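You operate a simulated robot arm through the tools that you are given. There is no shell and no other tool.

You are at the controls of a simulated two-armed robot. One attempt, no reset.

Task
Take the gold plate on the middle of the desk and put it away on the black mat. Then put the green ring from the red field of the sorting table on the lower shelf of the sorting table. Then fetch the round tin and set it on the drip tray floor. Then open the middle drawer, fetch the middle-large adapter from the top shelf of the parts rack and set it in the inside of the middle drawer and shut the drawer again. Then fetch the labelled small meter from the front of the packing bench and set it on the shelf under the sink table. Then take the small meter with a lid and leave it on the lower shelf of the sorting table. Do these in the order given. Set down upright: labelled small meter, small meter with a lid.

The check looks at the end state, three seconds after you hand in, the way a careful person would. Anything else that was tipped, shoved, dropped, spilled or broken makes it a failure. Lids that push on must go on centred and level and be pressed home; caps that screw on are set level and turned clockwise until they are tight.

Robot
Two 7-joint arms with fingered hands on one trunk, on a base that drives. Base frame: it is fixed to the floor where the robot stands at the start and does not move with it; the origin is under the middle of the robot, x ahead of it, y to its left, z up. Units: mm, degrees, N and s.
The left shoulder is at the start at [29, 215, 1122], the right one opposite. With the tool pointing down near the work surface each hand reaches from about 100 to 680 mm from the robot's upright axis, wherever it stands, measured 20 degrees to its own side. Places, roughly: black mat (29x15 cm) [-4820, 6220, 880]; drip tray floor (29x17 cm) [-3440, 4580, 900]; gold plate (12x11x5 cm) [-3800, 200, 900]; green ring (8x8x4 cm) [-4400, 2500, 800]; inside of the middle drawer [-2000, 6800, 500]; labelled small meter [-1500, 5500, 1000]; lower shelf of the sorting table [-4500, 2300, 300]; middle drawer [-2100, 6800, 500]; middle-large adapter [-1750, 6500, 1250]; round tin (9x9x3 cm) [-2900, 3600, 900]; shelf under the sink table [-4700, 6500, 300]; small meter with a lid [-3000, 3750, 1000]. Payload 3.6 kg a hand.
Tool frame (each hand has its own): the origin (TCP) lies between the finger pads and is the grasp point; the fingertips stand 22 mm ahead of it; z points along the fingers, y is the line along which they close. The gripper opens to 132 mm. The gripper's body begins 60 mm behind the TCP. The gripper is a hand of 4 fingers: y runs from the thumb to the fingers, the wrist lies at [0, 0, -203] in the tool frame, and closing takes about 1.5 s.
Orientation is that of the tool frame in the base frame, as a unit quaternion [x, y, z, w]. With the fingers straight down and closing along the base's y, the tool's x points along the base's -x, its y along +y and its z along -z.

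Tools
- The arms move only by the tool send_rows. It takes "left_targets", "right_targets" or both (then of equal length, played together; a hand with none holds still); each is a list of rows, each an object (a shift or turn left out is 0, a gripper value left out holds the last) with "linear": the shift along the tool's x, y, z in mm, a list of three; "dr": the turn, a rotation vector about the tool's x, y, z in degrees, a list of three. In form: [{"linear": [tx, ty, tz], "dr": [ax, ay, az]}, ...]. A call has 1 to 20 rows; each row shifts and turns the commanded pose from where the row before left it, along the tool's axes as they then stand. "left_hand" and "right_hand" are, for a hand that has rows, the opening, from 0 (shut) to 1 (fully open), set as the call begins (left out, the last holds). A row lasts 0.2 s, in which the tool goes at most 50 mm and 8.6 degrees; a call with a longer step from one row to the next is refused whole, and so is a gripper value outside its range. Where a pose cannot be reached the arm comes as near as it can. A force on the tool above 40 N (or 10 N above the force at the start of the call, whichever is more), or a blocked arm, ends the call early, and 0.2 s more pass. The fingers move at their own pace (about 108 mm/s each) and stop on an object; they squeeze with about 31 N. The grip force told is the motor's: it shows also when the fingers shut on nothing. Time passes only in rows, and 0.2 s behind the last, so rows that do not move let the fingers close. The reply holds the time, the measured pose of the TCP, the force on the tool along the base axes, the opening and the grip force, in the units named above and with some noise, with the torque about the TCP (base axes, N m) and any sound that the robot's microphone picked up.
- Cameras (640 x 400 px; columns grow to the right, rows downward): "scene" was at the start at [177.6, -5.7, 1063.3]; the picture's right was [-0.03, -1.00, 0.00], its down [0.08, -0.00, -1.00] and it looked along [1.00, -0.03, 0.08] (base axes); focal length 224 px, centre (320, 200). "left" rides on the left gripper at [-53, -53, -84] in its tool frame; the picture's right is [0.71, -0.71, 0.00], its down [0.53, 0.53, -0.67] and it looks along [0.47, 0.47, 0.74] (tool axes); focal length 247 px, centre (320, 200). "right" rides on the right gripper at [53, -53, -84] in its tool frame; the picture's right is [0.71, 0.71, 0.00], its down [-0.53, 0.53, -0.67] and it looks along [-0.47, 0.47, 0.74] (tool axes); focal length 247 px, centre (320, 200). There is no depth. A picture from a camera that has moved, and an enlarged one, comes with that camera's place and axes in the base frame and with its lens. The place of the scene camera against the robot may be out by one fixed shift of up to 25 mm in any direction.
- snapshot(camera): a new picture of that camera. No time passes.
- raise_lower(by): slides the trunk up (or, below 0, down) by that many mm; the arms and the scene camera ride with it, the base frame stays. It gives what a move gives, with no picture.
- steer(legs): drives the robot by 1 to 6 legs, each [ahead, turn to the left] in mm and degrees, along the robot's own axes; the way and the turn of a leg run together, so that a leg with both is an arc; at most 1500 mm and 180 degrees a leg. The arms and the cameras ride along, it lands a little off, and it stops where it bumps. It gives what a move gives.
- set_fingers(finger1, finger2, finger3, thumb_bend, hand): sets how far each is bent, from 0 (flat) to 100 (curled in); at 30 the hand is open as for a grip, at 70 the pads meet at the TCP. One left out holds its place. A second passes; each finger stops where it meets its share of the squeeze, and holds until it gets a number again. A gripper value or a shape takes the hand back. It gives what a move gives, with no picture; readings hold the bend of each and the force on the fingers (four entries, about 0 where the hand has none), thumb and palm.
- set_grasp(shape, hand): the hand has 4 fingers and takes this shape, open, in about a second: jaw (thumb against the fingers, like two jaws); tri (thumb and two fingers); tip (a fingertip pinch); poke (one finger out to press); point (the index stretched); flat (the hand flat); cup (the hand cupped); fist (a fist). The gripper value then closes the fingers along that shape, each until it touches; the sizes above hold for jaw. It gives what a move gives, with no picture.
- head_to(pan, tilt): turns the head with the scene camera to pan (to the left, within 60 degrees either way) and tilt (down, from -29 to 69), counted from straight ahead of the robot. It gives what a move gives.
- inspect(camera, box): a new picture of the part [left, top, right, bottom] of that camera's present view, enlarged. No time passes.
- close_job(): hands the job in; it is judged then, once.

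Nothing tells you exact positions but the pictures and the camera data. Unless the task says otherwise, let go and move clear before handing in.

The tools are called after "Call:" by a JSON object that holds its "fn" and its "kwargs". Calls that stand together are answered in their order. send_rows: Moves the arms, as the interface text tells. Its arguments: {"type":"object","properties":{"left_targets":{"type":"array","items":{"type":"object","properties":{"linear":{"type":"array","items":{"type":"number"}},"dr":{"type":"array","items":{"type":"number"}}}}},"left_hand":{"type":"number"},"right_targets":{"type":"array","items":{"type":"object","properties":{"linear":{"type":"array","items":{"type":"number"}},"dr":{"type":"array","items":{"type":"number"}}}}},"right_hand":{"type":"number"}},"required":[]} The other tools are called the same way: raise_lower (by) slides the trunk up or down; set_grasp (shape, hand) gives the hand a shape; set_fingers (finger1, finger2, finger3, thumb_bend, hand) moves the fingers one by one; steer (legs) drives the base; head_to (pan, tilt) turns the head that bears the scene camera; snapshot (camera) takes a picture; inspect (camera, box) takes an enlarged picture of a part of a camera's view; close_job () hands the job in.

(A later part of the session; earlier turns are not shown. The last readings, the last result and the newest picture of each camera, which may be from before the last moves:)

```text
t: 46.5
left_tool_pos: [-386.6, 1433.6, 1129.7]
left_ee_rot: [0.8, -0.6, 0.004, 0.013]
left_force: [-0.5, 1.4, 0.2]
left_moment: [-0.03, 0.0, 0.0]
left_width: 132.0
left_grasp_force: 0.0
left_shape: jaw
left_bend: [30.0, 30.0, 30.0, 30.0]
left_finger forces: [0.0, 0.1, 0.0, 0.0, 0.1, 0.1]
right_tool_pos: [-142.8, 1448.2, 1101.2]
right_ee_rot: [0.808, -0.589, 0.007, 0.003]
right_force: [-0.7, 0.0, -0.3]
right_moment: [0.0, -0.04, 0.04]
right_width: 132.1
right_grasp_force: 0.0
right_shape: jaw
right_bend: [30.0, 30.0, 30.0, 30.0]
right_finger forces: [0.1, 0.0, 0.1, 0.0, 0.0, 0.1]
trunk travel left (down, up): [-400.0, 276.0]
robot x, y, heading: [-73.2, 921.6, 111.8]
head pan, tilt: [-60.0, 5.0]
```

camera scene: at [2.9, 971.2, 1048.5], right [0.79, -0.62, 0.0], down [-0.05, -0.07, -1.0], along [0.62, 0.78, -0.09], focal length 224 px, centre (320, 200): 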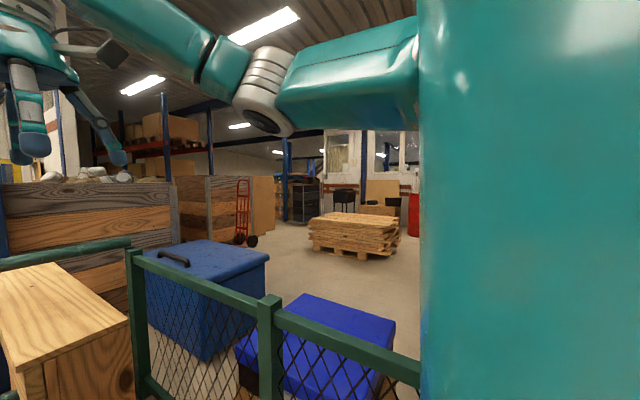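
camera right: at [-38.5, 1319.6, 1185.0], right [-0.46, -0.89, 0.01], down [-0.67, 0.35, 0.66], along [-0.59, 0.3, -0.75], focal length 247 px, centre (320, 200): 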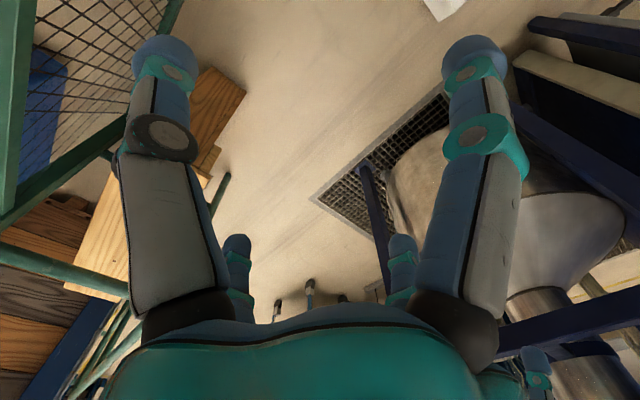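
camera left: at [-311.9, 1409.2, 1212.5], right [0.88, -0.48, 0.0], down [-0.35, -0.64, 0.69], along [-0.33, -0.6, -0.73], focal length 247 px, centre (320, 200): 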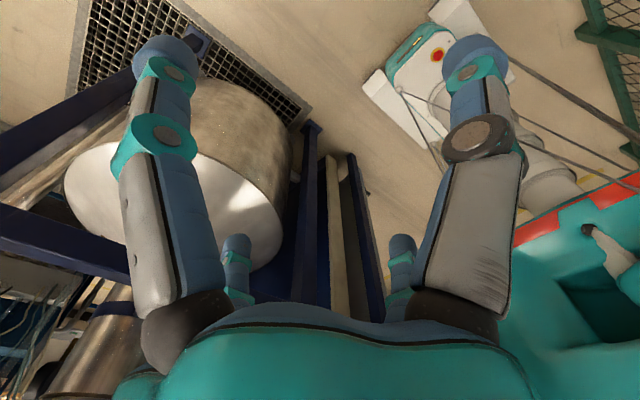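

Forward works. I'll continue along the corridor in steps.

Call:
{"fn": "steer", "kwargs": {"legs": [[250, 0]]}}

Call:
{"fn": "head_to", "kwargs": {"pan": 0, "tilt": 45}}

Call:
{"fn": "snapshot", "kwargs": {"camera": "scene"}}

```text
t: 48.3
left_tool_pos: [-475.5, 1666.9, 1130.4]
left_ee_rot: [0.799, -0.601, 0.004, 0.013]
left_force: [0.8, -0.4, 0.3]
left_moment: [-0.02, 0.0, 0.02]
left_width: 131.9
left_grasp_force: 0.1
left_shape: jaw
left_bend: [30.0, 30.0, 30.0, 30.0]
left_finger forces: [0.0, 0.0, 0.0, 0.1, 0.0, 0.0]
right_tool_pos: [-229.7, 1679.6, 1101.0]
right_ee_rot: [0.806, -0.591, 0.007, 0.002]
right_force: [-0.2, -0.1, 0.5]
right_moment: [0.01, -0.05, 0.02]
right_width: 132.0
right_grasp_force: 0.0
right_shape: jaw
right_bend: [30.0, 30.0, 30.0, 30.0]
right_finger forces: [0.0, 0.0, 0.0, 0.0, 0.0, 0.0]
trunk travel left (down, up): [-400.0, 276.0]
robot x, y, heading: [-166.2, 1151.0, 111.5]
head pan, tilt: [-60.0, 5.0]
```

```text
t: 49.6
left_tool_pos: [-475.2, 1665.8, 1131.3]
left_ee_rot: [0.799, -0.601, 0.005, 0.013]
left_force: [0.5, 0.3, -0.6]
left_moment: [-0.01, -0.01, -0.02]
left_width: 131.9
left_grasp_force: 0.1
left_shape: jaw
left_bend: [30.0, 30.0, 30.0, 30.0]
left_finger forces: [0.0, 0.0, 0.1, 0.0, 0.0, 0.0]
right_tool_pos: [-230.3, 1677.9, 1102.9]
right_ee_rot: [0.806, -0.592, 0.007, 0.001]
right_force: [0.0, 0.1, -0.2]
right_moment: [-0.01, 0.01, 0.03]
right_width: 132.1
right_grasp_force: 0.1
right_shape: jaw
right_bend: [30.0, 30.0, 30.0, 30.0]
right_finger forces: [0.0, 0.0, 0.0, 0.1, 0.0, 0.0]
trunk travel left (down, up): [-400.0, 276.0]
robot x, y, heading: [-169.5, 1151.9, 111.5]
head pan, tilt: [0.0, 45.0]
```

```text
taken
camera scene: at [-212.7, 1298.9, 985.6], right [0.93, 0.37, 0.0], down [0.26, -0.66, -0.71], along [-0.26, 0.66, -0.71], focal length 224 px, centre (320, 200)
```

scene: 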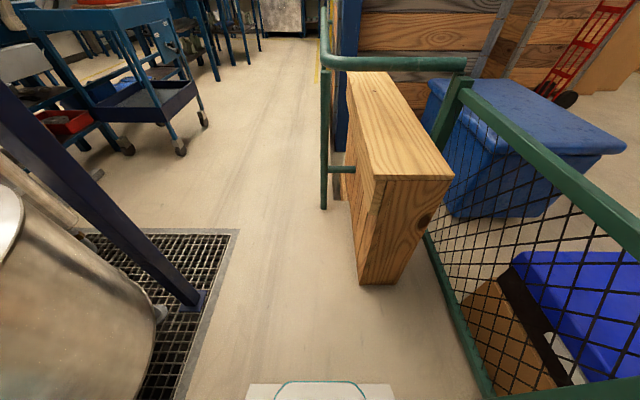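

The gap ahead is clear in this view: crate corner near (-219, 1784), tank post near (-859, 1433). I'll angle slightly left and go through.

Call:
{"fn": "steer", "kwargs": {"legs": [[0, 15], [300, 0]]}}

Call:
{"fn": "snapshot", "kwargs": {"camera": "scene"}}

```text
t: 51.6
left_tool_pos: [-631.2, 1606.1, 1143.4]
left_ee_rot: [0.874, -0.485, 0.0, 0.008]
left_force: [-1.3, -0.1, -1.0]
left_moment: [-0.04, -0.01, -0.01]
left_width: 131.8
left_grasp_force: 0.1
left_shape: jaw
left_bend: [30.0, 30.0, 30.0, 30.0]
left_finger forces: [0.0, 0.0, 0.0, 0.1, 0.0, 0.0]
right_tool_pos: [-394.6, 1682.4, 1108.5]
right_ee_rot: [0.878, -0.478, 0.001, -0.001]
right_force: [-0.1, 1.3, -1.6]
right_moment: [-0.05, -0.03, 0.01]
right_width: 132.1
right_grasp_force: 0.1
right_shape: jaw
right_bend: [30.0, 30.0, 30.0, 30.0]
right_finger forces: [0.0, 0.1, 0.0, 0.0, 0.1, 0.1]
trunk travel left (down, up): [-400.0, 276.0]
robot x, y, heading: [-193.3, 1213.6, 129.1]
head pan, tilt: [0.0, 45.0]
stopped in leg 2: the robot was blocked; the commanded pose is now the measured one
```

```text
taken
camera scene: at [-279.7, 1331.1, 985.5], right [0.78, 0.63, 0.0], down [0.44, -0.55, -0.71], along [-0.44, 0.55, -0.71], focal length 224 px, centre (320, 200)
```

scene: 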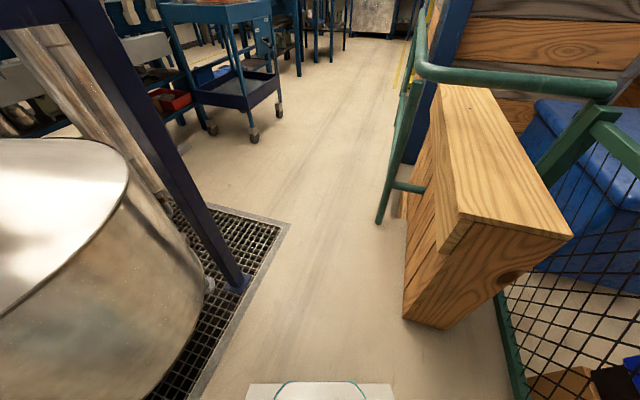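

Blocked again while angled to the left, and it seems to slide along the corridor line. I'll look left and up for what might be touching.

Call:
{"fn": "head_to", "kwargs": {"pan": 60, "tilt": 35}}

Call:
{"fn": "snapshot", "kwargs": {"camera": "scene"}}

Call:
{"fn": "head_to", "kwargs": {"pan": 60, "tilt": -5}}

Call:
{"fn": "snapshot", "kwargs": {"camera": "scene"}}

Call:
{"fn": "snapshot", "kwargs": {"camera": "left"}}

Call:
{"fn": "snapshot", "kwargs": {"camera": "right"}}

```text
t: 52.9
left_tool_pos: [-633.2, 1606.1, 1143.0]
left_ee_rot: [0.874, -0.485, 0.001, 0.007]
left_force: [0.8, 0.0, -0.1]
left_moment: [0.0, -0.02, 0.02]
left_width: 131.9
left_grasp_force: 0.1
left_shape: jaw
left_bend: [30.0, 30.0, 30.0, 30.0]
left_finger forces: [0.1, 0.1, 0.0, 0.0, 0.0, 0.1]
right_tool_pos: [-395.0, 1680.6, 1108.4]
right_ee_rot: [0.879, -0.477, 0.001, -0.002]
right_force: [0.1, 0.1, -0.4]
right_moment: [-0.01, 0.02, -0.03]
right_width: 132.3
right_grasp_force: 0.0
right_shape: jaw
right_bend: [30.0, 30.0, 30.0, 30.0]
right_finger forces: [0.1, 0.0, 0.0, 0.1, 0.1, 0.1]
trunk travel left (down, up): [-400.0, 276.0]
robot x, y, heading: [-193.9, 1209.4, 128.9]
head pan, tilt: [60.0, 35.0]
```

```text
taken
camera scene: at [-315.9, 1253.3, 1000.4], right [-0.15, 0.99, 0.0], down [0.57, 0.09, -0.82], along [-0.81, -0.13, -0.57], focal length 224 px, centre (320, 200)
```

scene: 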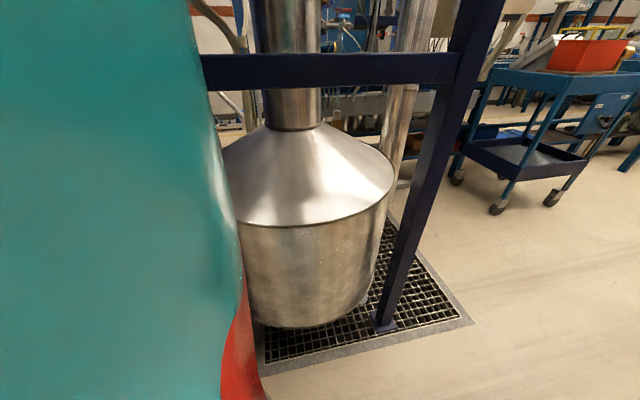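

```text
t: 54.0
left_tool_pos: [-631.7, 1606.1, 1142.1]
left_ee_rot: [0.875, -0.485, 0.0, 0.007]
left_force: [-0.6, 0.2, -0.1]
left_moment: [-0.04, -0.02, -0.02]
left_width: 131.9
left_grasp_force: 0.0
left_shape: jaw
left_bend: [30.0, 30.0, 30.0, 30.0]
left_finger forces: [0.0, 0.1, 0.0, 0.0, 0.0, 0.0]
right_tool_pos: [-396.4, 1681.1, 1109.3]
right_ee_rot: [0.878, -0.478, 0.001, -0.002]
right_force: [-0.3, 0.1, 0.8]
right_moment: [-0.01, 0.01, 0.0]
right_width: 132.1
right_grasp_force: 0.0
right_shape: jaw
right_bend: [30.0, 30.0, 30.0, 30.0]
right_finger forces: [0.0, 0.1, 0.1, 0.0, 0.0, 0.0]
trunk travel left (down, up): [-400.0, 276.0]
robot x, y, heading: [-194.1, 1209.0, 128.8]
head pan, tilt: [60.0, -5.0]
```

```text
taken
camera scene: at [-315.5, 1253.5, 1064.2], right [-0.15, 0.99, 0.0], down [-0.08, -0.01, -1.0], along [-0.98, -0.15, 0.09], focal length 224 px, centre (320, 200)
```

scene: 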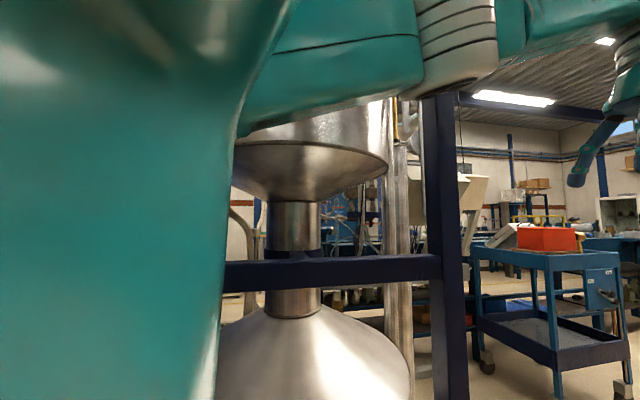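

```text
taken
camera left: at [-614.8, 1681.7, 1225.3], right [0.97, -0.22, 0.0], down [-0.16, -0.72, 0.68], along [-0.15, -0.66, -0.74], focal length 247 px, centre (320, 200)
```

left: 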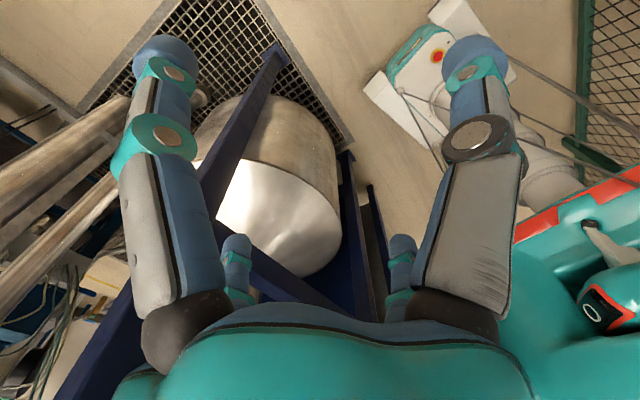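

```text
taken
camera right: at [-322.5, 1664.7, 1192.2], right [-0.21, -0.98, 0.0], down [-0.73, 0.15, 0.67], along [-0.65, 0.14, -0.75], focal length 247 px, centre (320, 200)
```

right: 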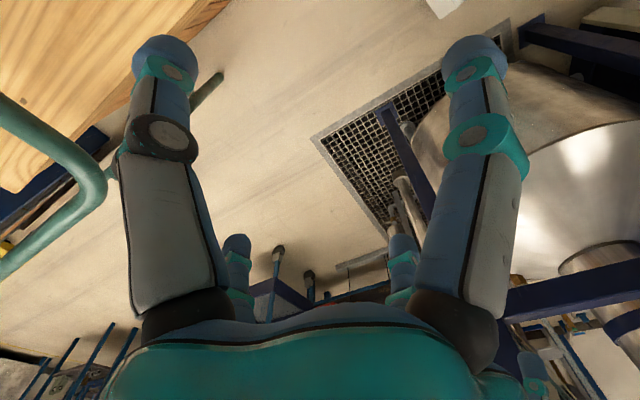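

I can't identify the contact visually, so I'll back off slightly and advance with a shallower left angle, in small steps.

Call:
{"fn": "steer", "kwargs": {"legs": [[-30, 0], [0, -8], [150, 0]]}}

```text
t: 56.1
left_tool_pos: [-582.5, 1693.8, 1149.8]
left_ee_rot: [0.838, -0.545, -0.003, 0.003]
left_force: [-1.0, 2.2, -1.2]
left_moment: [-0.09, -0.05, -0.01]
left_width: 132.0
left_grasp_force: 0.1
left_shape: jaw
left_bend: [30.0, 30.0, 30.0, 30.0]
left_finger forces: [0.1, 0.1, 0.0, 0.0, 0.0, 0.0]
right_tool_pos: [-332.4, 1729.6, 1114.7]
right_ee_rot: [0.842, -0.54, -0.002, -0.005]
right_force: [-1.5, 0.2, -0.3]
right_moment: [-0.07, -0.07, 0.01]
right_width: 131.9
right_grasp_force: 0.0
right_shape: jaw
right_bend: [30.0, 30.0, 30.0, 30.0]
right_finger forces: [0.0, 0.1, 0.0, 0.1, 0.0, 0.0]
trunk travel left (down, up): [-400.0, 276.0]
robot x, y, heading: [-215.0, 1238.7, 118.6]
head pan, tilt: [60.0, -5.0]
stopped in leg 3: the robot was blocked; the commanded pose is now the measured one
```

Contacts seem to come from my left flank where the cameras can't see. I'll pull the left hand in and tip it back so its camera views my left shoulder side.

Call:
{"fn": "send_rows", "kwargs": {"left_targets": [{"linear": [40, -10, 0], "dr": [0, 8, 0]}, {"linear": [40, -10, 0], "dr": [0, 8, 0]}, {"linear": [40, -10, 0], "dr": [0, 8, 0]}, {"linear": [40, -10, 0], "dr": [0, 8, 0]}, {"linear": [20, -10, 0], "dr": [0, 8, 0]}]}}

Call:
{"fn": "snapshot", "kwargs": {"camera": "left"}}

```text
t: 57.3
left_tool_pos: [-471.5, 1556.7, 1183.3]
left_ee_rot: [0.797, -0.524, 0.244, 0.172]
left_force: [-0.3, 0.1, 0.4]
left_moment: [0.01, 0.03, 0.03]
left_width: 131.8
left_grasp_force: 0.1
left_shape: jaw
left_bend: [30.0, 30.0, 30.0, 30.0]
left_finger forces: [0.1, 0.0, 0.0, 0.1, 0.1, 0.0]
left hand out of reach, approached as far as the arm can: row 5
right_tool_pos: [-333.0, 1726.5, 1116.0]
right_ee_rot: [0.842, -0.54, -0.005, -0.004]
right_force: [-1.0, -0.3, 0.1]
right_moment: [0.03, 0.03, 0.0]
right_width: 131.9
right_grasp_force: 0.0
right_shape: jaw
right_bend: [30.0, 30.0, 30.0, 30.0]
right_finger forces: [0.0, 0.0, 0.0, 0.0, 0.0, 0.0]
trunk travel left (down, up): [-400.0, 276.0]
robot x, y, heading: [-213.9, 1238.5, 118.5]
head pan, tilt: [60.0, -5.0]
```

```text
taken
camera left: at [-457.7, 1664.7, 1221.5], right [0.88, -0.25, 0.39], down [-0.45, -0.25, 0.86], along [-0.12, -0.94, -0.33], focal length 247 px, centre (320, 200)
```

left: 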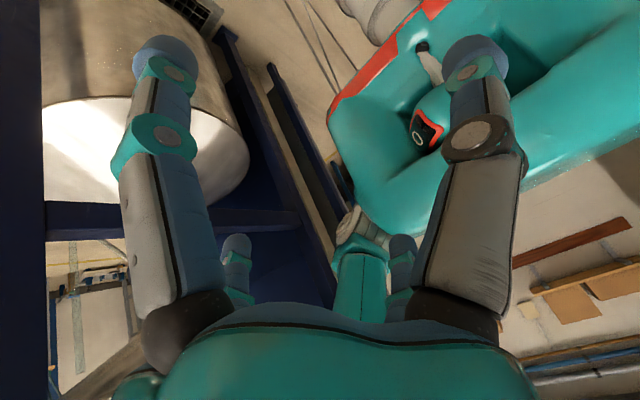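

From this view no part of my left flank reaches the stand. I'll bring the left hand back upright and turn it so its camera shows my base and the floor around it.

Call:
{"fn": "send_rows", "kwargs": {"left_targets": [{"dr": [0, -8, 0]}, {"dr": [0, -8, 0]}, {"dr": [0, -8, 0]}, {"dr": [0, -8, 0]}, {"dr": [0, -4, -6]}, {"dr": [0, 0, -8]}, {"dr": [0, 0, -8]}]}}

Call:
{"fn": "snapshot", "kwargs": {"camera": "left"}}

```text
t: 58.9
left_tool_pos: [-471.8, 1561.7, 1183.4]
left_ee_rot: [0.925, -0.381, -0.016, 0.001]
left_force: [-0.3, -0.2, -0.1]
left_moment: [0.02, 0.01, -0.02]
left_width: 132.0
left_grasp_force: 0.1
left_shape: jaw
left_bend: [30.0, 30.0, 30.0, 30.0]
left_finger forces: [0.1, 0.0, 0.0, 0.0, 0.0, 0.0]
right_tool_pos: [-331.3, 1726.7, 1116.3]
right_ee_rot: [0.842, -0.539, -0.005, -0.004]
right_force: [0.1, 0.0, -1.8]
right_moment: [-0.01, 0.02, 0.0]
right_width: 131.7
right_grasp_force: 0.1
right_shape: jaw
right_bend: [30.0, 30.0, 30.0, 30.0]
right_finger forces: [0.0, 0.0, 0.0, 0.0, 0.1, 0.1]
trunk travel left (down, up): [-400.0, 276.0]
robot x, y, heading: [-210.4, 1238.7, 118.6]
head pan, tilt: [60.0, -5.0]
```

```text
taken
camera left: at [-470.5, 1636.3, 1268.3], right [1.0, 0.0, -0.03], down [0.02, -0.75, 0.66], along [-0.02, -0.66, -0.75], focal length 247 px, centre (320, 200)
```

left: 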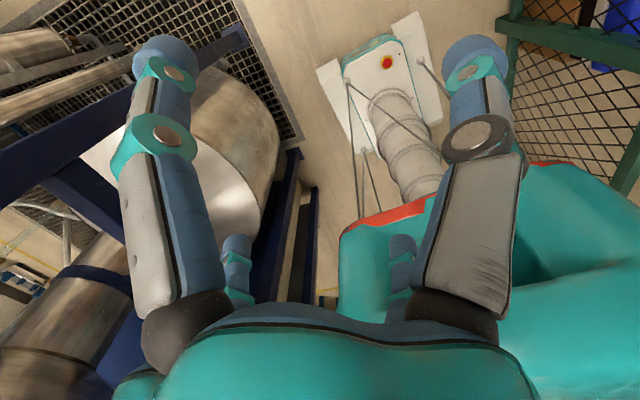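

The base and body look clear on all sides here. I'll retry a plain short forward leg at this heading.

Call:
{"fn": "steer", "kwargs": {"legs": [[80, 0]]}}

```text
t: 60.0
left_tool_pos: [-511.7, 1635.0, 1182.8]
left_ee_rot: [0.924, -0.382, -0.013, 0.001]
left_force: [-1.7, 0.6, -0.8]
left_moment: [-0.01, -0.03, -0.02]
left_width: 131.8
left_grasp_force: 0.2
left_shape: jaw
left_bend: [30.0, 30.0, 30.0, 30.0]
left_finger forces: [0.1, 0.1, 0.0, 0.0, 0.0, 0.0]
right_tool_pos: [-372.0, 1801.3, 1114.9]
right_ee_rot: [0.842, -0.54, -0.004, -0.005]
right_force: [-1.0, 0.2, 0.1]
right_moment: [0.01, -0.02, 0.02]
right_width: 132.1
right_grasp_force: 0.0
right_shape: jaw
right_bend: [30.0, 30.0, 30.0, 30.0]
right_finger forces: [0.0, 0.0, 0.0, 0.0, 0.1, 0.0]
trunk travel left (down, up): [-400.0, 276.0]
robot x, y, heading: [-250.4, 1310.7, 118.5]
head pan, tilt: [60.0, -5.0]
```

That worked, so single separate legs seem fine. I'll continue with separate turn and drive calls.

Call:
{"fn": "steer", "kwargs": {"legs": [[0, 12]]}}

Call:
{"fn": "steer", "kwargs": {"legs": [[250, 0]]}}

Call:
{"fn": "head_to", "kwargs": {"pan": 0, "tilt": 40}}

Call:
{"fn": "snapshot", "kwargs": {"camera": "scene"}}

```text
t: 61.1
left_tool_pos: [-571.8, 1570.0, 1185.4]
left_ee_rot: [0.958, -0.286, -0.014, 0.002]
left_force: [0.5, -0.6, 0.2]
left_moment: [-0.02, 0.04, 0.04]
left_width: 132.0
left_grasp_force: 0.1
left_shape: jaw
left_bend: [30.0, 30.0, 30.0, 30.0]
left_finger forces: [0.0, 0.0, 0.1, 0.1, 0.1, 0.1]
right_tool_pos: [-466.5, 1762.9, 1117.5]
right_ee_rot: [0.893, -0.45, -0.005, -0.004]
right_force: [-0.7, 0.5, -0.3]
right_moment: [-0.01, -0.04, 0.0]
right_width: 132.2
right_grasp_force: 0.1
right_shape: jaw
right_bend: [30.0, 30.0, 30.0, 30.0]
right_finger forces: [0.0, 0.0, 0.1, 0.0, 0.0, 0.0]
trunk travel left (down, up): [-400.0, 276.0]
robot x, y, heading: [-242.9, 1310.3, 130.1]
head pan, tilt: [60.0, -5.0]
```

```text
t: 63.1
left_tool_pos: [-759.9, 1798.7, 1168.5]
left_ee_rot: [0.958, -0.287, -0.005, 0.013]
left_force: [-7.0, -7.5, -1.2]
left_moment: [0.78, -0.77, 0.03]
left_width: 131.8
left_grasp_force: 0.0
left_shape: jaw
left_bend: [30.0, 30.0, 30.0, 30.0]
left_finger forces: [0.1, 0.0, 0.0, 0.0, 0.0, 0.0]
right_tool_pos: [-655.1, 1987.9, 1093.2]
right_ee_rot: [0.892, -0.452, 0.015, 0.004]
right_force: [-1.2, 0.6, -0.9]
right_moment: [-0.1, -0.08, -0.01]
right_width: 132.1
right_grasp_force: 0.0
right_shape: jaw
right_bend: [30.0, 30.0, 30.0, 30.0]
right_finger forces: [0.0, 0.0, 0.0, 0.0, 0.0, 0.0]
trunk travel left (down, up): [-400.0, 276.0]
robot x, y, heading: [-405.7, 1507.3, 130.4]
head pan, tilt: [60.0, -5.0]
stopped in leg 1: the robot was blocked; the commanded pose is now the measured one
```

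```text
t: 64.4
left_tool_pos: [-745.4, 1794.0, 1176.3]
left_ee_rot: [0.956, -0.292, -0.011, 0.012]
left_force: [0.0, -0.2, 0.2]
left_moment: [0.02, 0.04, -0.03]
left_width: 132.1
left_grasp_force: 0.2
left_shape: jaw
left_bend: [30.0, 30.0, 30.0, 30.0]
left_finger forces: [0.0, 0.0, 0.1, 0.0, 0.1, 0.0]
right_tool_pos: [-644.5, 1984.0, 1099.2]
right_ee_rot: [0.892, -0.451, 0.008, 0.004]
right_force: [-0.3, -0.4, -0.3]
right_moment: [0.05, 0.01, 0.01]
right_width: 132.1
right_grasp_force: 0.0
right_shape: jaw
right_bend: [30.0, 30.0, 30.0, 30.0]
right_finger forces: [0.0, 0.1, 0.0, 0.0, 0.0, 0.0]
trunk travel left (down, up): [-400.0, 276.0]
robot x, y, heading: [-402.0, 1507.9, 130.4]
head pan, tilt: [0.0, 40.0]
```

```text
taken
camera scene: at [-501.1, 1639.7, 991.2], right [0.76, 0.65, -0.01], down [0.42, -0.5, -0.76], along [-0.49, 0.57, -0.65], focal length 224 px, centre (320, 200)
```

scene: 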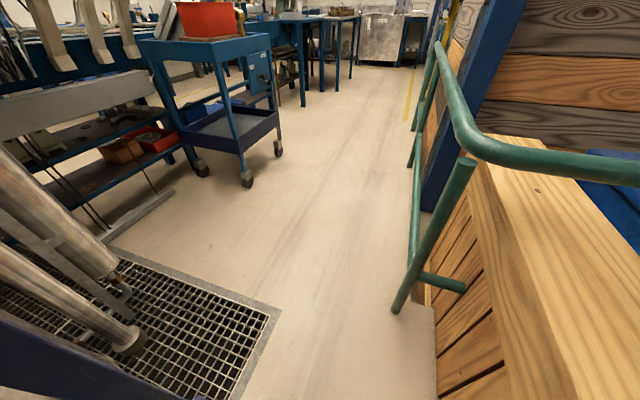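

The left elbow has just touched the second tank post because I had pulled the left hand in. I'll back off, stretch the left arm again, and go on.

Call:
{"fn": "steer", "kwargs": {"legs": [[-60, 0]]}}

Call:
{"fn": "send_rows", "kwargs": {"left_targets": [{"linear": [-38, -11, 8], "dr": [0, 0, 6]}, {"linear": [-39, -7, 8], "dr": [0, 0, 6]}, {"linear": [-40, -3, 8], "dr": [0, 0, 6]}, {"linear": [-40, 0, 8], "dr": [0, 0, 4]}]}}

```text
t: 65.2
left_tool_pos: [-688.9, 1759.9, 1176.6]
left_ee_rot: [0.951, -0.308, -0.023, 0.024]
left_force: [-0.4, 0.5, -0.4]
left_moment: [-0.06, -0.03, -0.01]
left_width: 131.9
left_grasp_force: 0.0
left_shape: jaw
left_bend: [30.0, 30.0, 30.0, 30.0]
left_finger forces: [0.0, 0.0, 0.1, 0.0, 0.0, 0.1]
right_tool_pos: [-601.1, 1950.0, 1113.3]
right_ee_rot: [0.892, -0.451, -0.007, -0.001]
right_force: [0.1, 0.3, -0.8]
right_moment: [0.01, 0.04, -0.04]
right_width: 132.2
right_grasp_force: 0.0
right_shape: jaw
right_bend: [30.0, 30.0, 30.0, 30.0]
right_finger forces: [0.1, 0.1, 0.0, 0.0, 0.0, 0.0]
trunk travel left (down, up): [-400.0, 276.0]
robot x, y, heading: [-385.7, 1485.7, 130.0]
head pan, tilt: [0.0, 40.0]
stopped in leg 1: the robot was blocked; the commanded pose is now the measured one
```

```text
t: 66.2
left_tool_pos: [-801.2, 1866.3, 1154.6]
left_ee_rot: [0.879, -0.476, -0.02, 0.016]
left_force: [-0.2, 0.1, 0.2]
left_moment: [-0.02, -0.03, 0.01]
left_width: 132.0
left_grasp_force: 0.0
left_shape: jaw
left_bend: [30.0, 30.0, 30.0, 30.0]
left_finger forces: [0.0, 0.0, 0.0, 0.0, 0.0, 0.0]
right_tool_pos: [-605.7, 1933.2, 1116.7]
right_ee_rot: [0.893, -0.451, -0.007, -0.008]
right_force: [0.2, 0.2, -0.7]
right_moment: [0.0, 0.01, 0.03]
right_width: 131.9
right_grasp_force: 0.1
right_shape: jaw
right_bend: [30.0, 30.0, 30.0, 30.0]
right_finger forces: [0.0, 0.1, 0.0, 0.0, 0.0, 0.1]
trunk travel left (down, up): [-400.0, 276.0]
robot x, y, heading: [-386.1, 1486.6, 130.4]
head pan, tilt: [0.0, 40.0]
```

Call:
{"fn": "steer", "kwargs": {"legs": [[200, 0]]}}

Call:
{"fn": "steer", "kwargs": {"legs": [[250, 0]]}}

Call:
{"fn": "head_to", "kwargs": {"pan": 45, "tilt": 25}}

Call:
{"fn": "snapshot", "kwargs": {"camera": "scene"}}

```text
t: 67.8
left_tool_pos: [-931.2, 2020.5, 1156.9]
left_ee_rot: [0.879, -0.476, -0.021, 0.013]
left_force: [-0.1, 0.3, 0.3]
left_moment: [-0.01, 0.02, 0.01]
left_width: 132.0
left_grasp_force: 0.0
left_shape: jaw
left_bend: [30.0, 30.0, 30.0, 30.0]
left_finger forces: [0.0, 0.0, 0.1, 0.1, 0.0, 0.0]
right_tool_pos: [-738.3, 2087.7, 1118.6]
right_ee_rot: [0.892, -0.452, -0.008, -0.008]
right_force: [-0.3, 0.1, -0.2]
right_moment: [0.0, -0.04, 0.0]
right_width: 132.0
right_grasp_force: 0.2
right_shape: jaw
right_bend: [30.0, 30.0, 30.0, 30.0]
right_finger forces: [0.0, 0.0, 0.0, 0.0, 0.0, 0.1]
trunk travel left (down, up): [-400.0, 276.0]
robot x, y, heading: [-518.6, 1639.8, 130.1]
head pan, tilt: [0.0, 40.0]
```

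```text
t: 69.6
left_tool_pos: [-1086.6, 2209.2, 1156.4]
left_ee_rot: [0.878, -0.477, -0.022, 0.013]
left_force: [0.2, 0.5, -0.7]
left_moment: [-0.02, -0.03, 0.0]
left_width: 132.1
left_grasp_force: 0.1
left_shape: jaw
left_bend: [30.0, 30.0, 30.0, 30.0]
left_finger forces: [0.0, 0.1, 0.0, 0.1, 0.0, 0.0]
right_tool_pos: [-894.3, 2276.1, 1118.4]
right_ee_rot: [0.891, -0.453, -0.008, -0.009]
right_force: [0.1, 0.5, 0.2]
right_moment: [-0.02, 0.02, -0.01]
right_width: 132.0
right_grasp_force: 0.0
right_shape: jaw
right_bend: [30.0, 30.0, 30.0, 30.0]
right_finger forces: [0.0, 0.1, 0.0, 0.0, 0.0, 0.1]
trunk travel left (down, up): [-400.0, 276.0]
robot x, y, heading: [-673.1, 1828.3, 129.9]
head pan, tilt: [0.0, 40.0]
```

```text
t: 70.8
left_tool_pos: [-1086.6, 2208.6, 1157.5]
left_ee_rot: [0.878, -0.478, -0.022, 0.013]
left_force: [-1.4, -0.9, 0.9]
left_moment: [-0.02, 0.01, -0.01]
left_width: 132.1
left_grasp_force: 0.1
left_shape: jaw
left_bend: [30.0, 30.0, 30.0, 30.0]
left_finger forces: [0.0, 0.1, 0.0, 0.1, 0.0, 0.1]
right_tool_pos: [-893.3, 2274.4, 1118.7]
right_ee_rot: [0.891, -0.453, -0.009, -0.008]
right_force: [-1.0, 0.6, 0.6]
right_moment: [-0.03, -0.01, 0.05]
right_width: 131.9
right_grasp_force: 0.0
right_shape: jaw
right_bend: [30.0, 30.0, 30.0, 30.0]
right_finger forces: [0.1, 0.0, 0.1, 0.1, 0.0, 0.0]
trunk travel left (down, up): [-400.0, 276.0]
robot x, y, heading: [-674.3, 1827.8, 130.1]
head pan, tilt: [45.0, 25.0]
```

```text
taken
camera scene: at [-804.6, 1893.1, 1016.1], right [0.09, 1.0, 0.0], down [0.42, -0.04, -0.91], along [-0.9, 0.08, -0.42], focal length 224 px, centre (320, 200)
```

scene: 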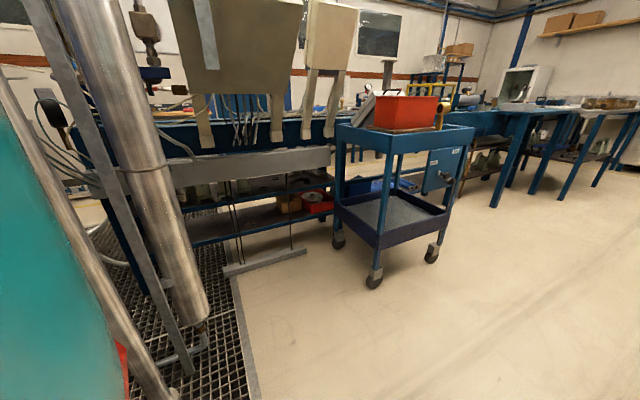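

I'm out of the gap. I'll survey ahead and to the right to plan the route.

Call:
{"fn": "head_to", "kwargs": {"pan": 0, "tilt": 10}}

Call:
{"fn": "snapshot", "kwargs": {"camera": "scene"}}

Call:
{"fn": "steer", "kwargs": {"legs": [[0, -15]]}}

Call:
{"fn": "steer", "kwargs": {"legs": [[800, 0]]}}

Call:
{"fn": "head_to", "kwargs": {"pan": 50, "tilt": 10}}

Call:
{"fn": "snapshot", "kwargs": {"camera": "scene"}}

```text
t: 71.9
left_tool_pos: [-1087.3, 2208.4, 1157.7]
left_ee_rot: [0.878, -0.478, -0.022, 0.013]
left_force: [0.6, 0.2, 0.3]
left_moment: [0.0, 0.02, 0.0]
left_width: 132.1
left_grasp_force: 0.1
left_shape: jaw
left_bend: [30.0, 30.0, 30.0, 30.0]
left_finger forces: [0.0, 0.0, 0.1, 0.0, 0.1, 0.0]
right_tool_pos: [-893.1, 2274.5, 1118.5]
right_ee_rot: [0.891, -0.453, -0.008, -0.009]
right_force: [0.7, -0.7, 0.2]
right_moment: [-0.01, 0.04, -0.03]
right_width: 132.0
right_grasp_force: 0.2
right_shape: jaw
right_bend: [30.0, 30.0, 30.0, 30.0]
right_finger forces: [0.1, 0.1, 0.1, 0.0, 0.0, 0.0]
trunk travel left (down, up): [-400.0, 276.0]
robot x, y, heading: [-674.2, 1829.4, 129.7]
head pan, tilt: [0.0, 10.0]
```

```text
taken
camera scene: at [-772.6, 1956.1, 1040.4], right [0.77, 0.64, 0.0], down [0.11, -0.13, -0.98], along [-0.63, 0.76, -0.17], focal length 224 px, centre (320, 200)
```

scene: 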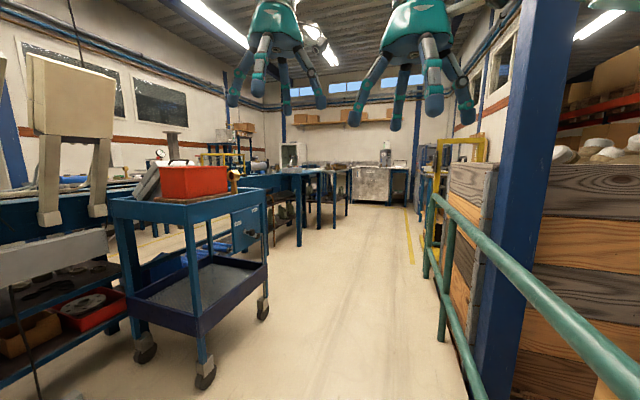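

```text
t: 73.2
left_tool_pos: [-976.6, 2302.4, 1157.9]
left_ee_rot: [0.809, -0.587, -0.023, 0.01]
left_force: [-0.1, 0.2, -0.5]
left_moment: [0.0, -0.02, -0.01]
left_width: 131.8
left_grasp_force: 0.0
left_shape: jaw
left_bend: [30.0, 30.0, 30.0, 30.0]
left_finger forces: [0.0, 0.1, 0.0, 0.1, 0.0, 0.1]
right_tool_pos: [-771.7, 2316.8, 1120.1]
right_ee_rot: [0.826, -0.564, -0.007, -0.009]
right_force: [-0.7, -0.3, -0.6]
right_moment: [0.04, 0.02, 0.01]
right_width: 131.9
right_grasp_force: 0.1
right_shape: jaw
right_bend: [30.0, 30.0, 30.0, 30.0]
right_finger forces: [0.0, 0.0, 0.0, 0.0, 0.0, 0.0]
trunk travel left (down, up): [-400.0, 276.0]
robot x, y, heading: [-685.7, 1822.2, 114.9]
head pan, tilt: [0.0, 10.0]
```

```text
t: 77.4
left_tool_pos: [-1315.3, 3018.2, 1158.7]
left_ee_rot: [0.811, -0.584, -0.023, 0.01]
left_force: [1.0, 0.1, -0.9]
left_moment: [-0.01, 0.02, 0.02]
left_width: 132.0
left_grasp_force: 0.1
left_shape: jaw
left_bend: [30.0, 30.0, 30.0, 30.0]
left_finger forces: [0.0, 0.1, 0.0, 0.1, 0.0, 0.0]
right_tool_pos: [-1111.6, 3034.0, 1120.8]
right_ee_rot: [0.827, -0.562, -0.006, -0.009]
right_force: [0.4, -0.5, 0.4]
right_moment: [-0.05, -0.03, -0.01]
right_width: 132.1
right_grasp_force: 0.0
right_shape: jaw
right_bend: [30.0, 30.0, 30.0, 30.0]
right_finger forces: [0.0, 0.0, 0.1, 0.0, 0.0, 0.0]
trunk travel left (down, up): [-400.0, 276.0]
robot x, y, heading: [-1025.3, 2546.4, 115.1]
head pan, tilt: [0.0, 10.0]
```

```text
t: 78.6
left_tool_pos: [-1315.1, 3017.3, 1158.6]
left_ee_rot: [0.812, -0.583, -0.024, 0.01]
left_force: [0.0, 0.4, -0.5]
left_moment: [0.01, -0.02, -0.01]
left_width: 131.9
left_grasp_force: 0.1
left_shape: jaw
left_bend: [30.0, 30.0, 30.0, 30.0]
left_finger forces: [0.0, 0.0, 0.0, 0.1, 0.1, 0.0]
right_tool_pos: [-1110.1, 3032.6, 1121.7]
right_ee_rot: [0.827, -0.561, -0.008, -0.01]
right_force: [0.2, 0.1, -0.1]
right_moment: [0.03, -0.02, 0.04]
right_width: 132.1
right_grasp_force: 0.0
right_shape: jaw
right_bend: [30.0, 30.0, 30.0, 30.0]
right_finger forces: [0.1, 0.0, 0.1, 0.1, 0.1, 0.1]
trunk travel left (down, up): [-400.0, 276.0]
robot x, y, heading: [-1025.0, 2537.7, 115.3]
head pan, tilt: [50.0, 10.0]
```

```text
taken
camera scene: at [-1134.6, 2631.4, 1040.5], right [0.26, 0.97, 0.0], down [0.17, -0.05, -0.98], along [-0.95, 0.25, -0.17], focal length 224 px, centre (320, 200)
```

scene: 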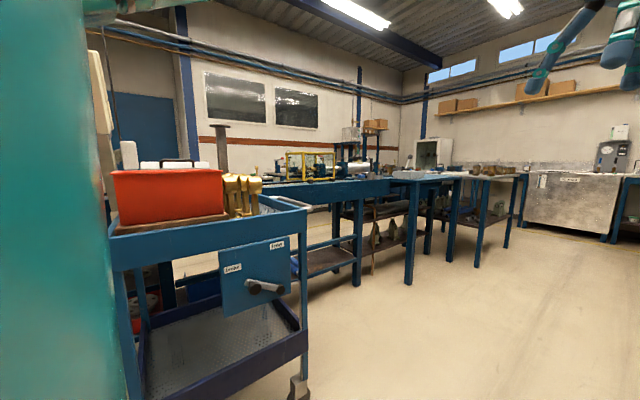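

The blue benches run along about x = -2700 from y ≈ 2500 to 5500, with the cart at my left. I'll drive further up the aisle and look around again.

Call:
{"fn": "steer", "kwargs": {"legs": [[1500, 0]]}}

Call:
{"fn": "head_to", "kwargs": {"pan": 40, "tilt": 15}}

Call:
{"fn": "snapshot", "kwargs": {"camera": "scene"}}

Call:
{"fn": "head_to", "kwargs": {"pan": -40, "tilt": 15}}

Call:
{"fn": "snapshot", "kwargs": {"camera": "scene"}}

```text
t: 86.1
left_tool_pos: [-1970.6, 4386.6, 1159.0]
left_ee_rot: [0.813, -0.582, -0.023, 0.01]
left_force: [-0.4, -0.5, 0.3]
left_moment: [0.01, 0.02, -0.03]
left_width: 132.2
left_grasp_force: 0.1
left_shape: jaw
left_bend: [30.0, 30.0, 30.0, 30.0]
left_finger forces: [0.0, 0.0, 0.0, 0.0, 0.0, 0.0]
right_tool_pos: [-1764.2, 4403.9, 1121.8]
right_ee_rot: [0.829, -0.559, -0.008, -0.01]
right_force: [-0.3, 0.1, 1.3]
right_moment: [-0.03, 0.01, -0.03]
right_width: 131.9
right_grasp_force: 0.1
right_shape: jaw
right_bend: [30.0, 30.0, 30.0, 30.0]
right_finger forces: [0.0, 0.0, 0.0, 0.0, 0.0, 0.1]
trunk travel left (down, up): [-400.0, 276.0]
robot x, y, heading: [-1673.9, 3911.6, 115.5]
head pan, tilt: [50.0, 10.0]
```

```text
t: 86.8
left_tool_pos: [-1969.2, 4385.1, 1158.8]
left_ee_rot: [0.812, -0.583, -0.024, 0.009]
left_force: [0.3, 0.1, -0.6]
left_moment: [0.02, 0.0, 0.01]
left_width: 131.9
left_grasp_force: 0.1
left_shape: jaw
left_bend: [30.0, 30.0, 30.0, 30.0]
left_finger forces: [0.0, 0.0, 0.1, 0.0, 0.0, 0.0]
right_tool_pos: [-1765.8, 4403.5, 1121.8]
right_ee_rot: [0.829, -0.56, -0.007, -0.009]
right_force: [0.2, 0.1, -0.4]
right_moment: [-0.02, 0.01, -0.02]
right_width: 131.9
right_grasp_force: 0.2
right_shape: jaw
right_bend: [30.0, 30.0, 30.0, 30.0]
right_finger forces: [0.0, 0.0, 0.0, 0.0, 0.1, 0.0]
trunk travel left (down, up): [-400.0, 276.0]
robot x, y, heading: [-1676.0, 3910.4, 115.9]
head pan, tilt: [40.0, 15.0]
```

```text
taken
camera scene: at [-1782.1, 4016.6, 1032.4], right [0.41, 0.91, 0.0], down [0.24, -0.11, -0.97], along [-0.88, 0.4, -0.26], focal length 224 px, centre (320, 200)
```

scene: 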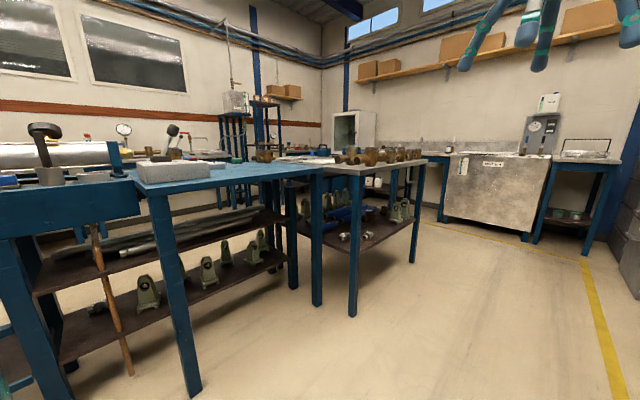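

```text
t: 88.4
left_tool_pos: [-1969.1, 4385.5, 1159.9]
left_ee_rot: [0.813, -0.582, -0.024, 0.011]
left_force: [0.9, -0.4, 0.6]
left_moment: [-0.01, 0.02, 0.02]
left_width: 132.1
left_grasp_force: 0.0
left_shape: jaw
left_bend: [30.0, 30.0, 30.0, 30.0]
left_finger forces: [0.1, 0.1, 0.0, 0.0, 0.0, 0.0]
right_tool_pos: [-1765.7, 4403.4, 1122.2]
right_ee_rot: [0.829, -0.559, -0.008, -0.009]
right_force: [0.7, -0.3, -0.4]
right_moment: [-0.04, -0.03, 0.0]
right_width: 132.1
right_grasp_force: 0.1
right_shape: jaw
right_bend: [30.0, 30.0, 30.0, 30.0]
right_finger forces: [0.1, 0.0, 0.0, 0.0, 0.0, 0.0]
trunk travel left (down, up): [-400.0, 276.0]
robot x, y, heading: [-1671.1, 3910.7, 115.8]
head pan, tilt: [-40.0, 15.0]
```

```text
taken
camera scene: at [-1673.9, 4068.7, 1032.4], right [0.97, -0.25, 0.0], down [-0.06, -0.25, -0.97], along [0.24, 0.94, -0.26], focal length 224 px, centre (320, 200)
```

scene: 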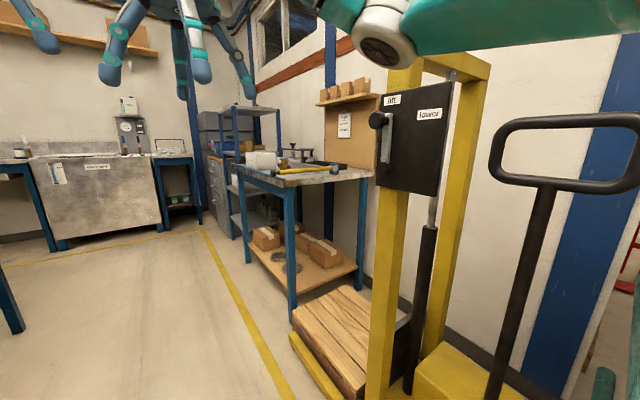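

Now I see the packing bench on the right (front edge near (-1560,5160) to (-1855,5930)), the shelf rack and drawers beyond it, and an aisle behind the benches at y≈6000. I'll continue up the aisle.

Call:
{"fn": "steer", "kwargs": {"legs": [[0, -4]]}}

Call:
{"fn": "steer", "kwargs": {"legs": [[1500, 0]]}}

Call:
{"fn": "head_to", "kwargs": {"pan": 55, "tilt": 15}}

Call:
{"fn": "snapshot", "kwargs": {"camera": "scene"}}

Call:
{"fn": "head_to", "kwargs": {"pan": -20, "tilt": 15}}

Call:
{"fn": "snapshot", "kwargs": {"camera": "scene"}}

```text
t: 89.2
left_tool_pos: [-1933.8, 4406.3, 1160.5]
left_ee_rot: [0.792, -0.61, -0.025, 0.009]
left_force: [0.4, -0.5, -0.1]
left_moment: [0.02, -0.03, 0.01]
left_width: 131.9
left_grasp_force: 0.0
left_shape: jaw
left_bend: [30.0, 30.0, 30.0, 30.0]
left_finger forces: [0.0, 0.0, 0.0, 0.0, 0.1, 0.1]
right_tool_pos: [-1730.7, 4409.0, 1122.1]
right_ee_rot: [0.808, -0.588, -0.008, -0.01]
right_force: [0.7, -0.4, 2.1]
right_moment: [0.0, 0.03, -0.01]
right_width: 132.1
right_grasp_force: 0.0
right_shape: jaw
right_bend: [30.0, 30.0, 30.0, 30.0]
right_finger forces: [0.1, 0.0, 0.0, 0.0, 0.1, 0.1]
trunk travel left (down, up): [-400.0, 276.0]
robot x, y, heading: [-1679.8, 3913.9, 111.7]
head pan, tilt: [-40.0, 15.0]
```

```text
t: 96.7
left_tool_pos: [-2507.8, 5804.2, 1159.2]
left_ee_rot: [0.797, -0.604, -0.025, 0.009]
left_force: [-0.4, 0.4, 0.0]
left_moment: [0.0, -0.03, 0.0]
left_width: 132.2
left_grasp_force: 0.0
left_shape: jaw
left_bend: [30.0, 30.0, 30.0, 30.0]
left_finger forces: [0.1, 0.0, 0.0, 0.0, 0.1, 0.0]
right_tool_pos: [-2303.0, 5810.4, 1122.0]
right_ee_rot: [0.813, -0.583, -0.007, -0.01]
right_force: [0.4, -0.4, 0.4]
right_moment: [-0.01, -0.03, 0.03]
right_width: 132.0
right_grasp_force: 0.1
right_shape: jaw
right_bend: [30.0, 30.0, 30.0, 30.0]
right_finger forces: [0.0, 0.1, 0.1, 0.0, 0.1, 0.1]
trunk travel left (down, up): [-400.0, 276.0]
robot x, y, heading: [-2247.1, 5314.7, 112.5]
head pan, tilt: [-40.0, 15.0]
```

```text
t: 98.4
left_tool_pos: [-2507.7, 5803.9, 1161.2]
left_ee_rot: [0.797, -0.604, -0.024, 0.009]
left_force: [0.5, -0.5, -0.6]
left_moment: [0.0, -0.02, -0.03]
left_width: 132.4
left_grasp_force: 0.0
left_shape: jaw
left_bend: [30.0, 30.0, 30.0, 30.0]
left_finger forces: [0.1, 0.0, 0.0, 0.1, 0.0, 0.1]
right_tool_pos: [-2303.7, 5810.4, 1123.8]
right_ee_rot: [0.813, -0.582, -0.007, -0.01]
right_force: [0.0, 0.2, 0.5]
right_moment: [-0.03, 0.04, 0.0]
right_width: 131.9
right_grasp_force: 0.1
right_shape: jaw
right_bend: [30.0, 30.0, 30.0, 30.0]
right_finger forces: [0.0, 0.1, 0.0, 0.0, 0.1, 0.0]
trunk travel left (down, up): [-400.0, 276.0]
robot x, y, heading: [-2245.1, 5311.6, 112.5]
head pan, tilt: [55.0, 15.0]
```

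```text
taken
camera scene: at [-2354.0, 5401.9, 1032.4], right [0.22, 0.98, 0.0], down [0.25, -0.06, -0.97], along [-0.94, 0.21, -0.26], focal length 224 px, centre (320, 200)
```

scene: 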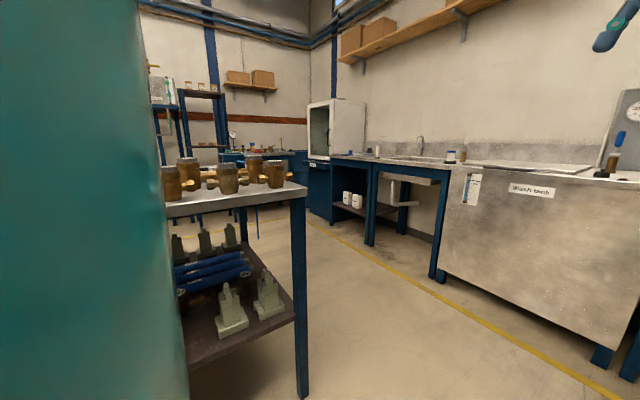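

```text
t: 99.9
left_tool_pos: [-2508.2, 5804.2, 1161.1]
left_ee_rot: [0.796, -0.604, -0.024, 0.009]
left_force: [0.9, 0.1, 0.3]
left_moment: [0.01, 0.0, 0.01]
left_width: 131.9
left_grasp_force: 0.1
left_shape: jaw
left_bend: [30.0, 30.0, 30.0, 30.0]
left_finger forces: [0.1, 0.0, 0.0, 0.0, 0.1, 0.0]
right_tool_pos: [-2304.3, 5811.0, 1121.8]
right_ee_rot: [0.813, -0.582, -0.008, -0.009]
right_force: [-0.3, -0.1, 0.5]
right_moment: [-0.01, 0.0, 0.01]
right_width: 132.1
right_grasp_force: 0.0
right_shape: jaw
right_bend: [30.0, 30.0, 30.0, 30.0]
right_finger forces: [0.0, 0.1, 0.0, 0.0, 0.0, 0.0]
trunk travel left (down, up): [-400.0, 276.0]
robot x, y, heading: [-2241.3, 5310.9, 112.3]
head pan, tilt: [-20.0, 15.0]
```

```text
taken
camera scene: at [-2266.9, 5474.9, 1032.3], right [1.0, 0.04, 0.0], down [0.01, -0.26, -0.97], along [-0.04, 0.96, -0.26], focal length 224 px, centre (320, 200)
```

scene: 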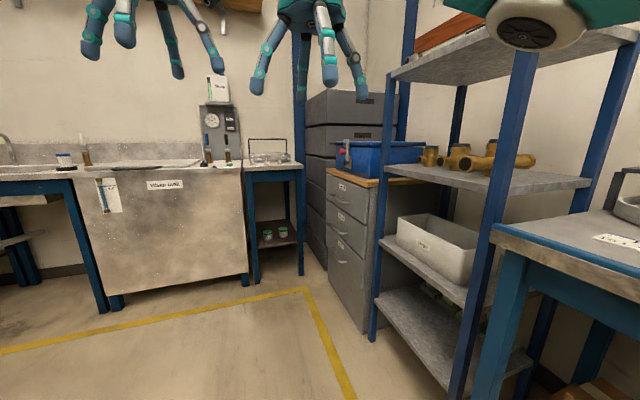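

The room is turned about 21° from the base frame; the sink counter lies along the far wall and the drawers and parts rack are at the far right. I'll pull the hands in and go round the bench end toward the left.

Call:
{"fn": "send_rows", "kwargs": {"left_targets": [{"linear": [45, 18, 0]}, {"linear": [45, 18, 0]}, {"linear": [45, 18, 0]}, {"linear": [45, 18, 0]}, {"linear": [40, 18, 0]}], "right_targets": [{"linear": [30, 0, 0]}, {"linear": [30, 0, 0]}, {"linear": [30, 0, 0]}, {"linear": [30, 0, 0]}, {"linear": [30, 0, 0]}]}}

Call:
{"fn": "steer", "kwargs": {"legs": [[1000, 0]]}}

Call:
{"fn": "steer", "kwargs": {"legs": [[0, 90]]}}

Call:
{"fn": "head_to", "kwargs": {"pan": 0, "tilt": 15}}

Call:
{"fn": "snapshot", "kwargs": {"camera": "scene"}}

```text
t: 101.1
left_tool_pos: [-2534.1, 5566.4, 1156.5]
left_ee_rot: [0.797, -0.604, -0.025, 0.009]
left_force: [-0.4, -0.3, -0.1]
left_moment: [0.0, 0.02, 0.01]
left_width: 131.9
left_grasp_force: 0.0
left_shape: jaw
left_bend: [30.0, 30.0, 30.0, 30.0]
left_finger forces: [0.0, 0.0, 0.0, 0.0, 0.1, 0.0]
right_tool_pos: [-2256.1, 5668.8, 1120.7]
right_ee_rot: [0.813, -0.582, -0.007, -0.01]
right_force: [0.3, 0.0, 0.3]
right_moment: [0.03, -0.01, 0.01]
right_width: 132.1
right_grasp_force: 0.0
right_shape: jaw
right_bend: [30.0, 30.0, 30.0, 30.0]
right_finger forces: [0.1, 0.1, 0.0, 0.0, 0.1, 0.1]
trunk travel left (down, up): [-400.0, 276.0]
robot x, y, heading: [-2245.7, 5315.2, 112.3]
head pan, tilt: [-20.0, 15.0]
```

```text
t: 106.4
left_tool_pos: [-2921.7, 6517.6, 1157.2]
left_ee_rot: [0.795, -0.606, -0.024, 0.009]
left_force: [0.3, 0.6, 0.4]
left_moment: [-0.02, 0.0, 0.0]
left_width: 132.1
left_grasp_force: 0.1
left_shape: jaw
left_bend: [30.0, 30.0, 30.0, 30.0]
left_finger forces: [0.1, 0.0, 0.0, 0.0, 0.0, 0.0]
right_tool_pos: [-2642.6, 6619.1, 1119.2]
right_ee_rot: [0.812, -0.584, -0.007, -0.009]
right_force: [1.1, -0.3, 0.5]
right_moment: [0.0, 0.02, 0.0]
right_width: 131.7
right_grasp_force: 0.1
right_shape: jaw
right_bend: [30.0, 30.0, 30.0, 30.0]
right_finger forces: [0.1, 0.0, 0.0, 0.1, 0.0, 0.1]
trunk travel left (down, up): [-400.0, 276.0]
robot x, y, heading: [-2634.7, 6257.2, 112.1]
head pan, tilt: [-20.0, 15.0]
```

```text
t: 109.5
left_tool_pos: [-2990.7, 6106.5, 1158.8]
left_ee_rot: [0.996, -0.08, -0.016, 0.019]
left_force: [-0.5, -1.2, -0.3]
left_moment: [0.06, 0.0, 0.01]
left_width: 132.0
left_grasp_force: 0.1
left_shape: jaw
left_bend: [30.0, 30.0, 30.0, 30.0]
left_finger forces: [0.0, 0.0, 0.0, 0.0, 0.0, 0.0]
right_tool_pos: [-2966.0, 6401.2, 1121.7]
right_ee_rot: [0.998, -0.055, -0.01, -0.005]
right_force: [0.6, -0.1, 1.0]
right_moment: [0.02, -0.01, 0.02]
right_width: 131.8
right_grasp_force: 0.2
right_shape: jaw
right_bend: [30.0, 30.0, 30.0, 30.0]
right_finger forces: [0.1, 0.1, 0.0, 0.1, 0.0, 0.0]
trunk travel left (down, up): [-400.0, 276.0]
robot x, y, heading: [-2630.3, 6311.7, 179.8]
head pan, tilt: [-20.0, 15.0]
stopped in leg 1: the robot was blocked; the commanded pose is now the measured one
```

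```text
t: 110.4
left_tool_pos: [-2990.4, 6109.2, 1159.1]
left_ee_rot: [0.996, -0.081, -0.017, 0.021]
left_force: [-0.3, -0.6, 0.5]
left_moment: [0.01, -0.01, -0.03]
left_width: 132.1
left_grasp_force: 0.1
left_shape: jaw
left_bend: [30.0, 30.0, 30.0, 30.0]
left_finger forces: [0.0, 0.0, 0.0, 0.0, 0.1, 0.0]
right_tool_pos: [-2966.5, 6404.9, 1121.6]
right_ee_rot: [0.998, -0.054, -0.011, -0.004]
right_force: [0.0, -0.3, -0.4]
right_moment: [-0.03, -0.01, 0.0]
right_width: 131.8
right_grasp_force: 0.1
right_shape: jaw
right_bend: [30.0, 30.0, 30.0, 30.0]
right_finger forces: [0.0, 0.1, 0.1, 0.1, 0.1, 0.0]
trunk travel left (down, up): [-400.0, 276.0]
robot x, y, heading: [-2629.8, 6313.7, 179.7]
head pan, tilt: [0.0, 15.0]
```

```text
taken
camera scene: at [-2790.5, 6311.6, 1032.4], right [0.01, 1.0, 0.0], down [0.26, 0.0, -0.97], along [-0.97, 0.01, -0.26], focal length 224 px, centre (320, 200)
```

scene: 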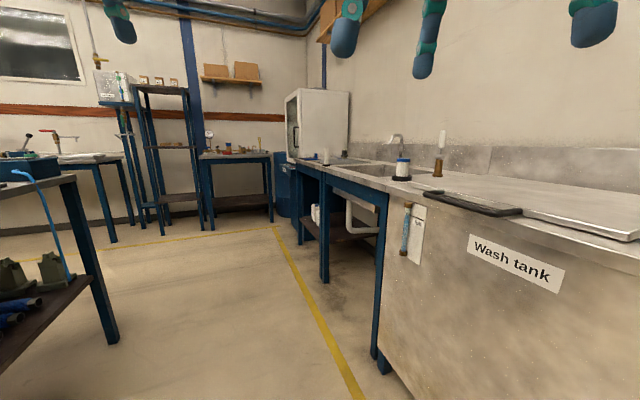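

I'm beside the wash tank and sink counter. The turn stopped short; I'll continue it in a smaller step.

Call:
{"fn": "steer", "kwargs": {"legs": [[0, 21]]}}

Call:
{"fn": "snapshot", "kwargs": {"camera": "scene"}}

```text
t: 111.9
left_tool_pos: [-2893.9, 5993.6, 1159.6]
left_ee_rot: [0.994, 0.104, -0.013, 0.024]
left_force: [-0.3, 0.0, 0.4]
left_moment: [0.02, -0.01, 0.0]
left_width: 131.8
left_grasp_force: 0.0
left_shape: jaw
left_bend: [30.0, 30.0, 30.0, 30.0]
left_finger forces: [0.1, 0.0, 0.1, 0.0, 0.0, 0.0]
right_tool_pos: [-2975.8, 6278.1, 1121.0]
right_ee_rot: [0.991, 0.131, -0.012, -0.002]
right_force: [0.4, -0.4, 0.1]
right_moment: [0.0, 0.01, -0.01]
right_width: 132.0
right_grasp_force: 0.1
right_shape: jaw
right_bend: [30.0, 30.0, 30.0, 30.0]
right_finger forces: [0.0, 0.0, 0.0, 0.1, 0.1, 0.0]
trunk travel left (down, up): [-400.0, 276.0]
robot x, y, heading: [-2640.9, 6326.3, -159.1]
head pan, tilt: [0.0, 15.0]
```

```text
taken
camera scene: at [-2786.2, 6265.8, 1032.3], right [-0.35, 0.94, 0.0], down [0.24, 0.09, -0.97], along [-0.9, -0.34, -0.26], focal length 224 px, centre (320, 200)
```

scene: 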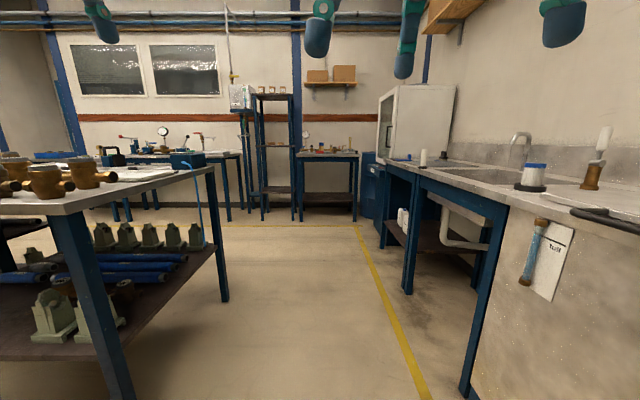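

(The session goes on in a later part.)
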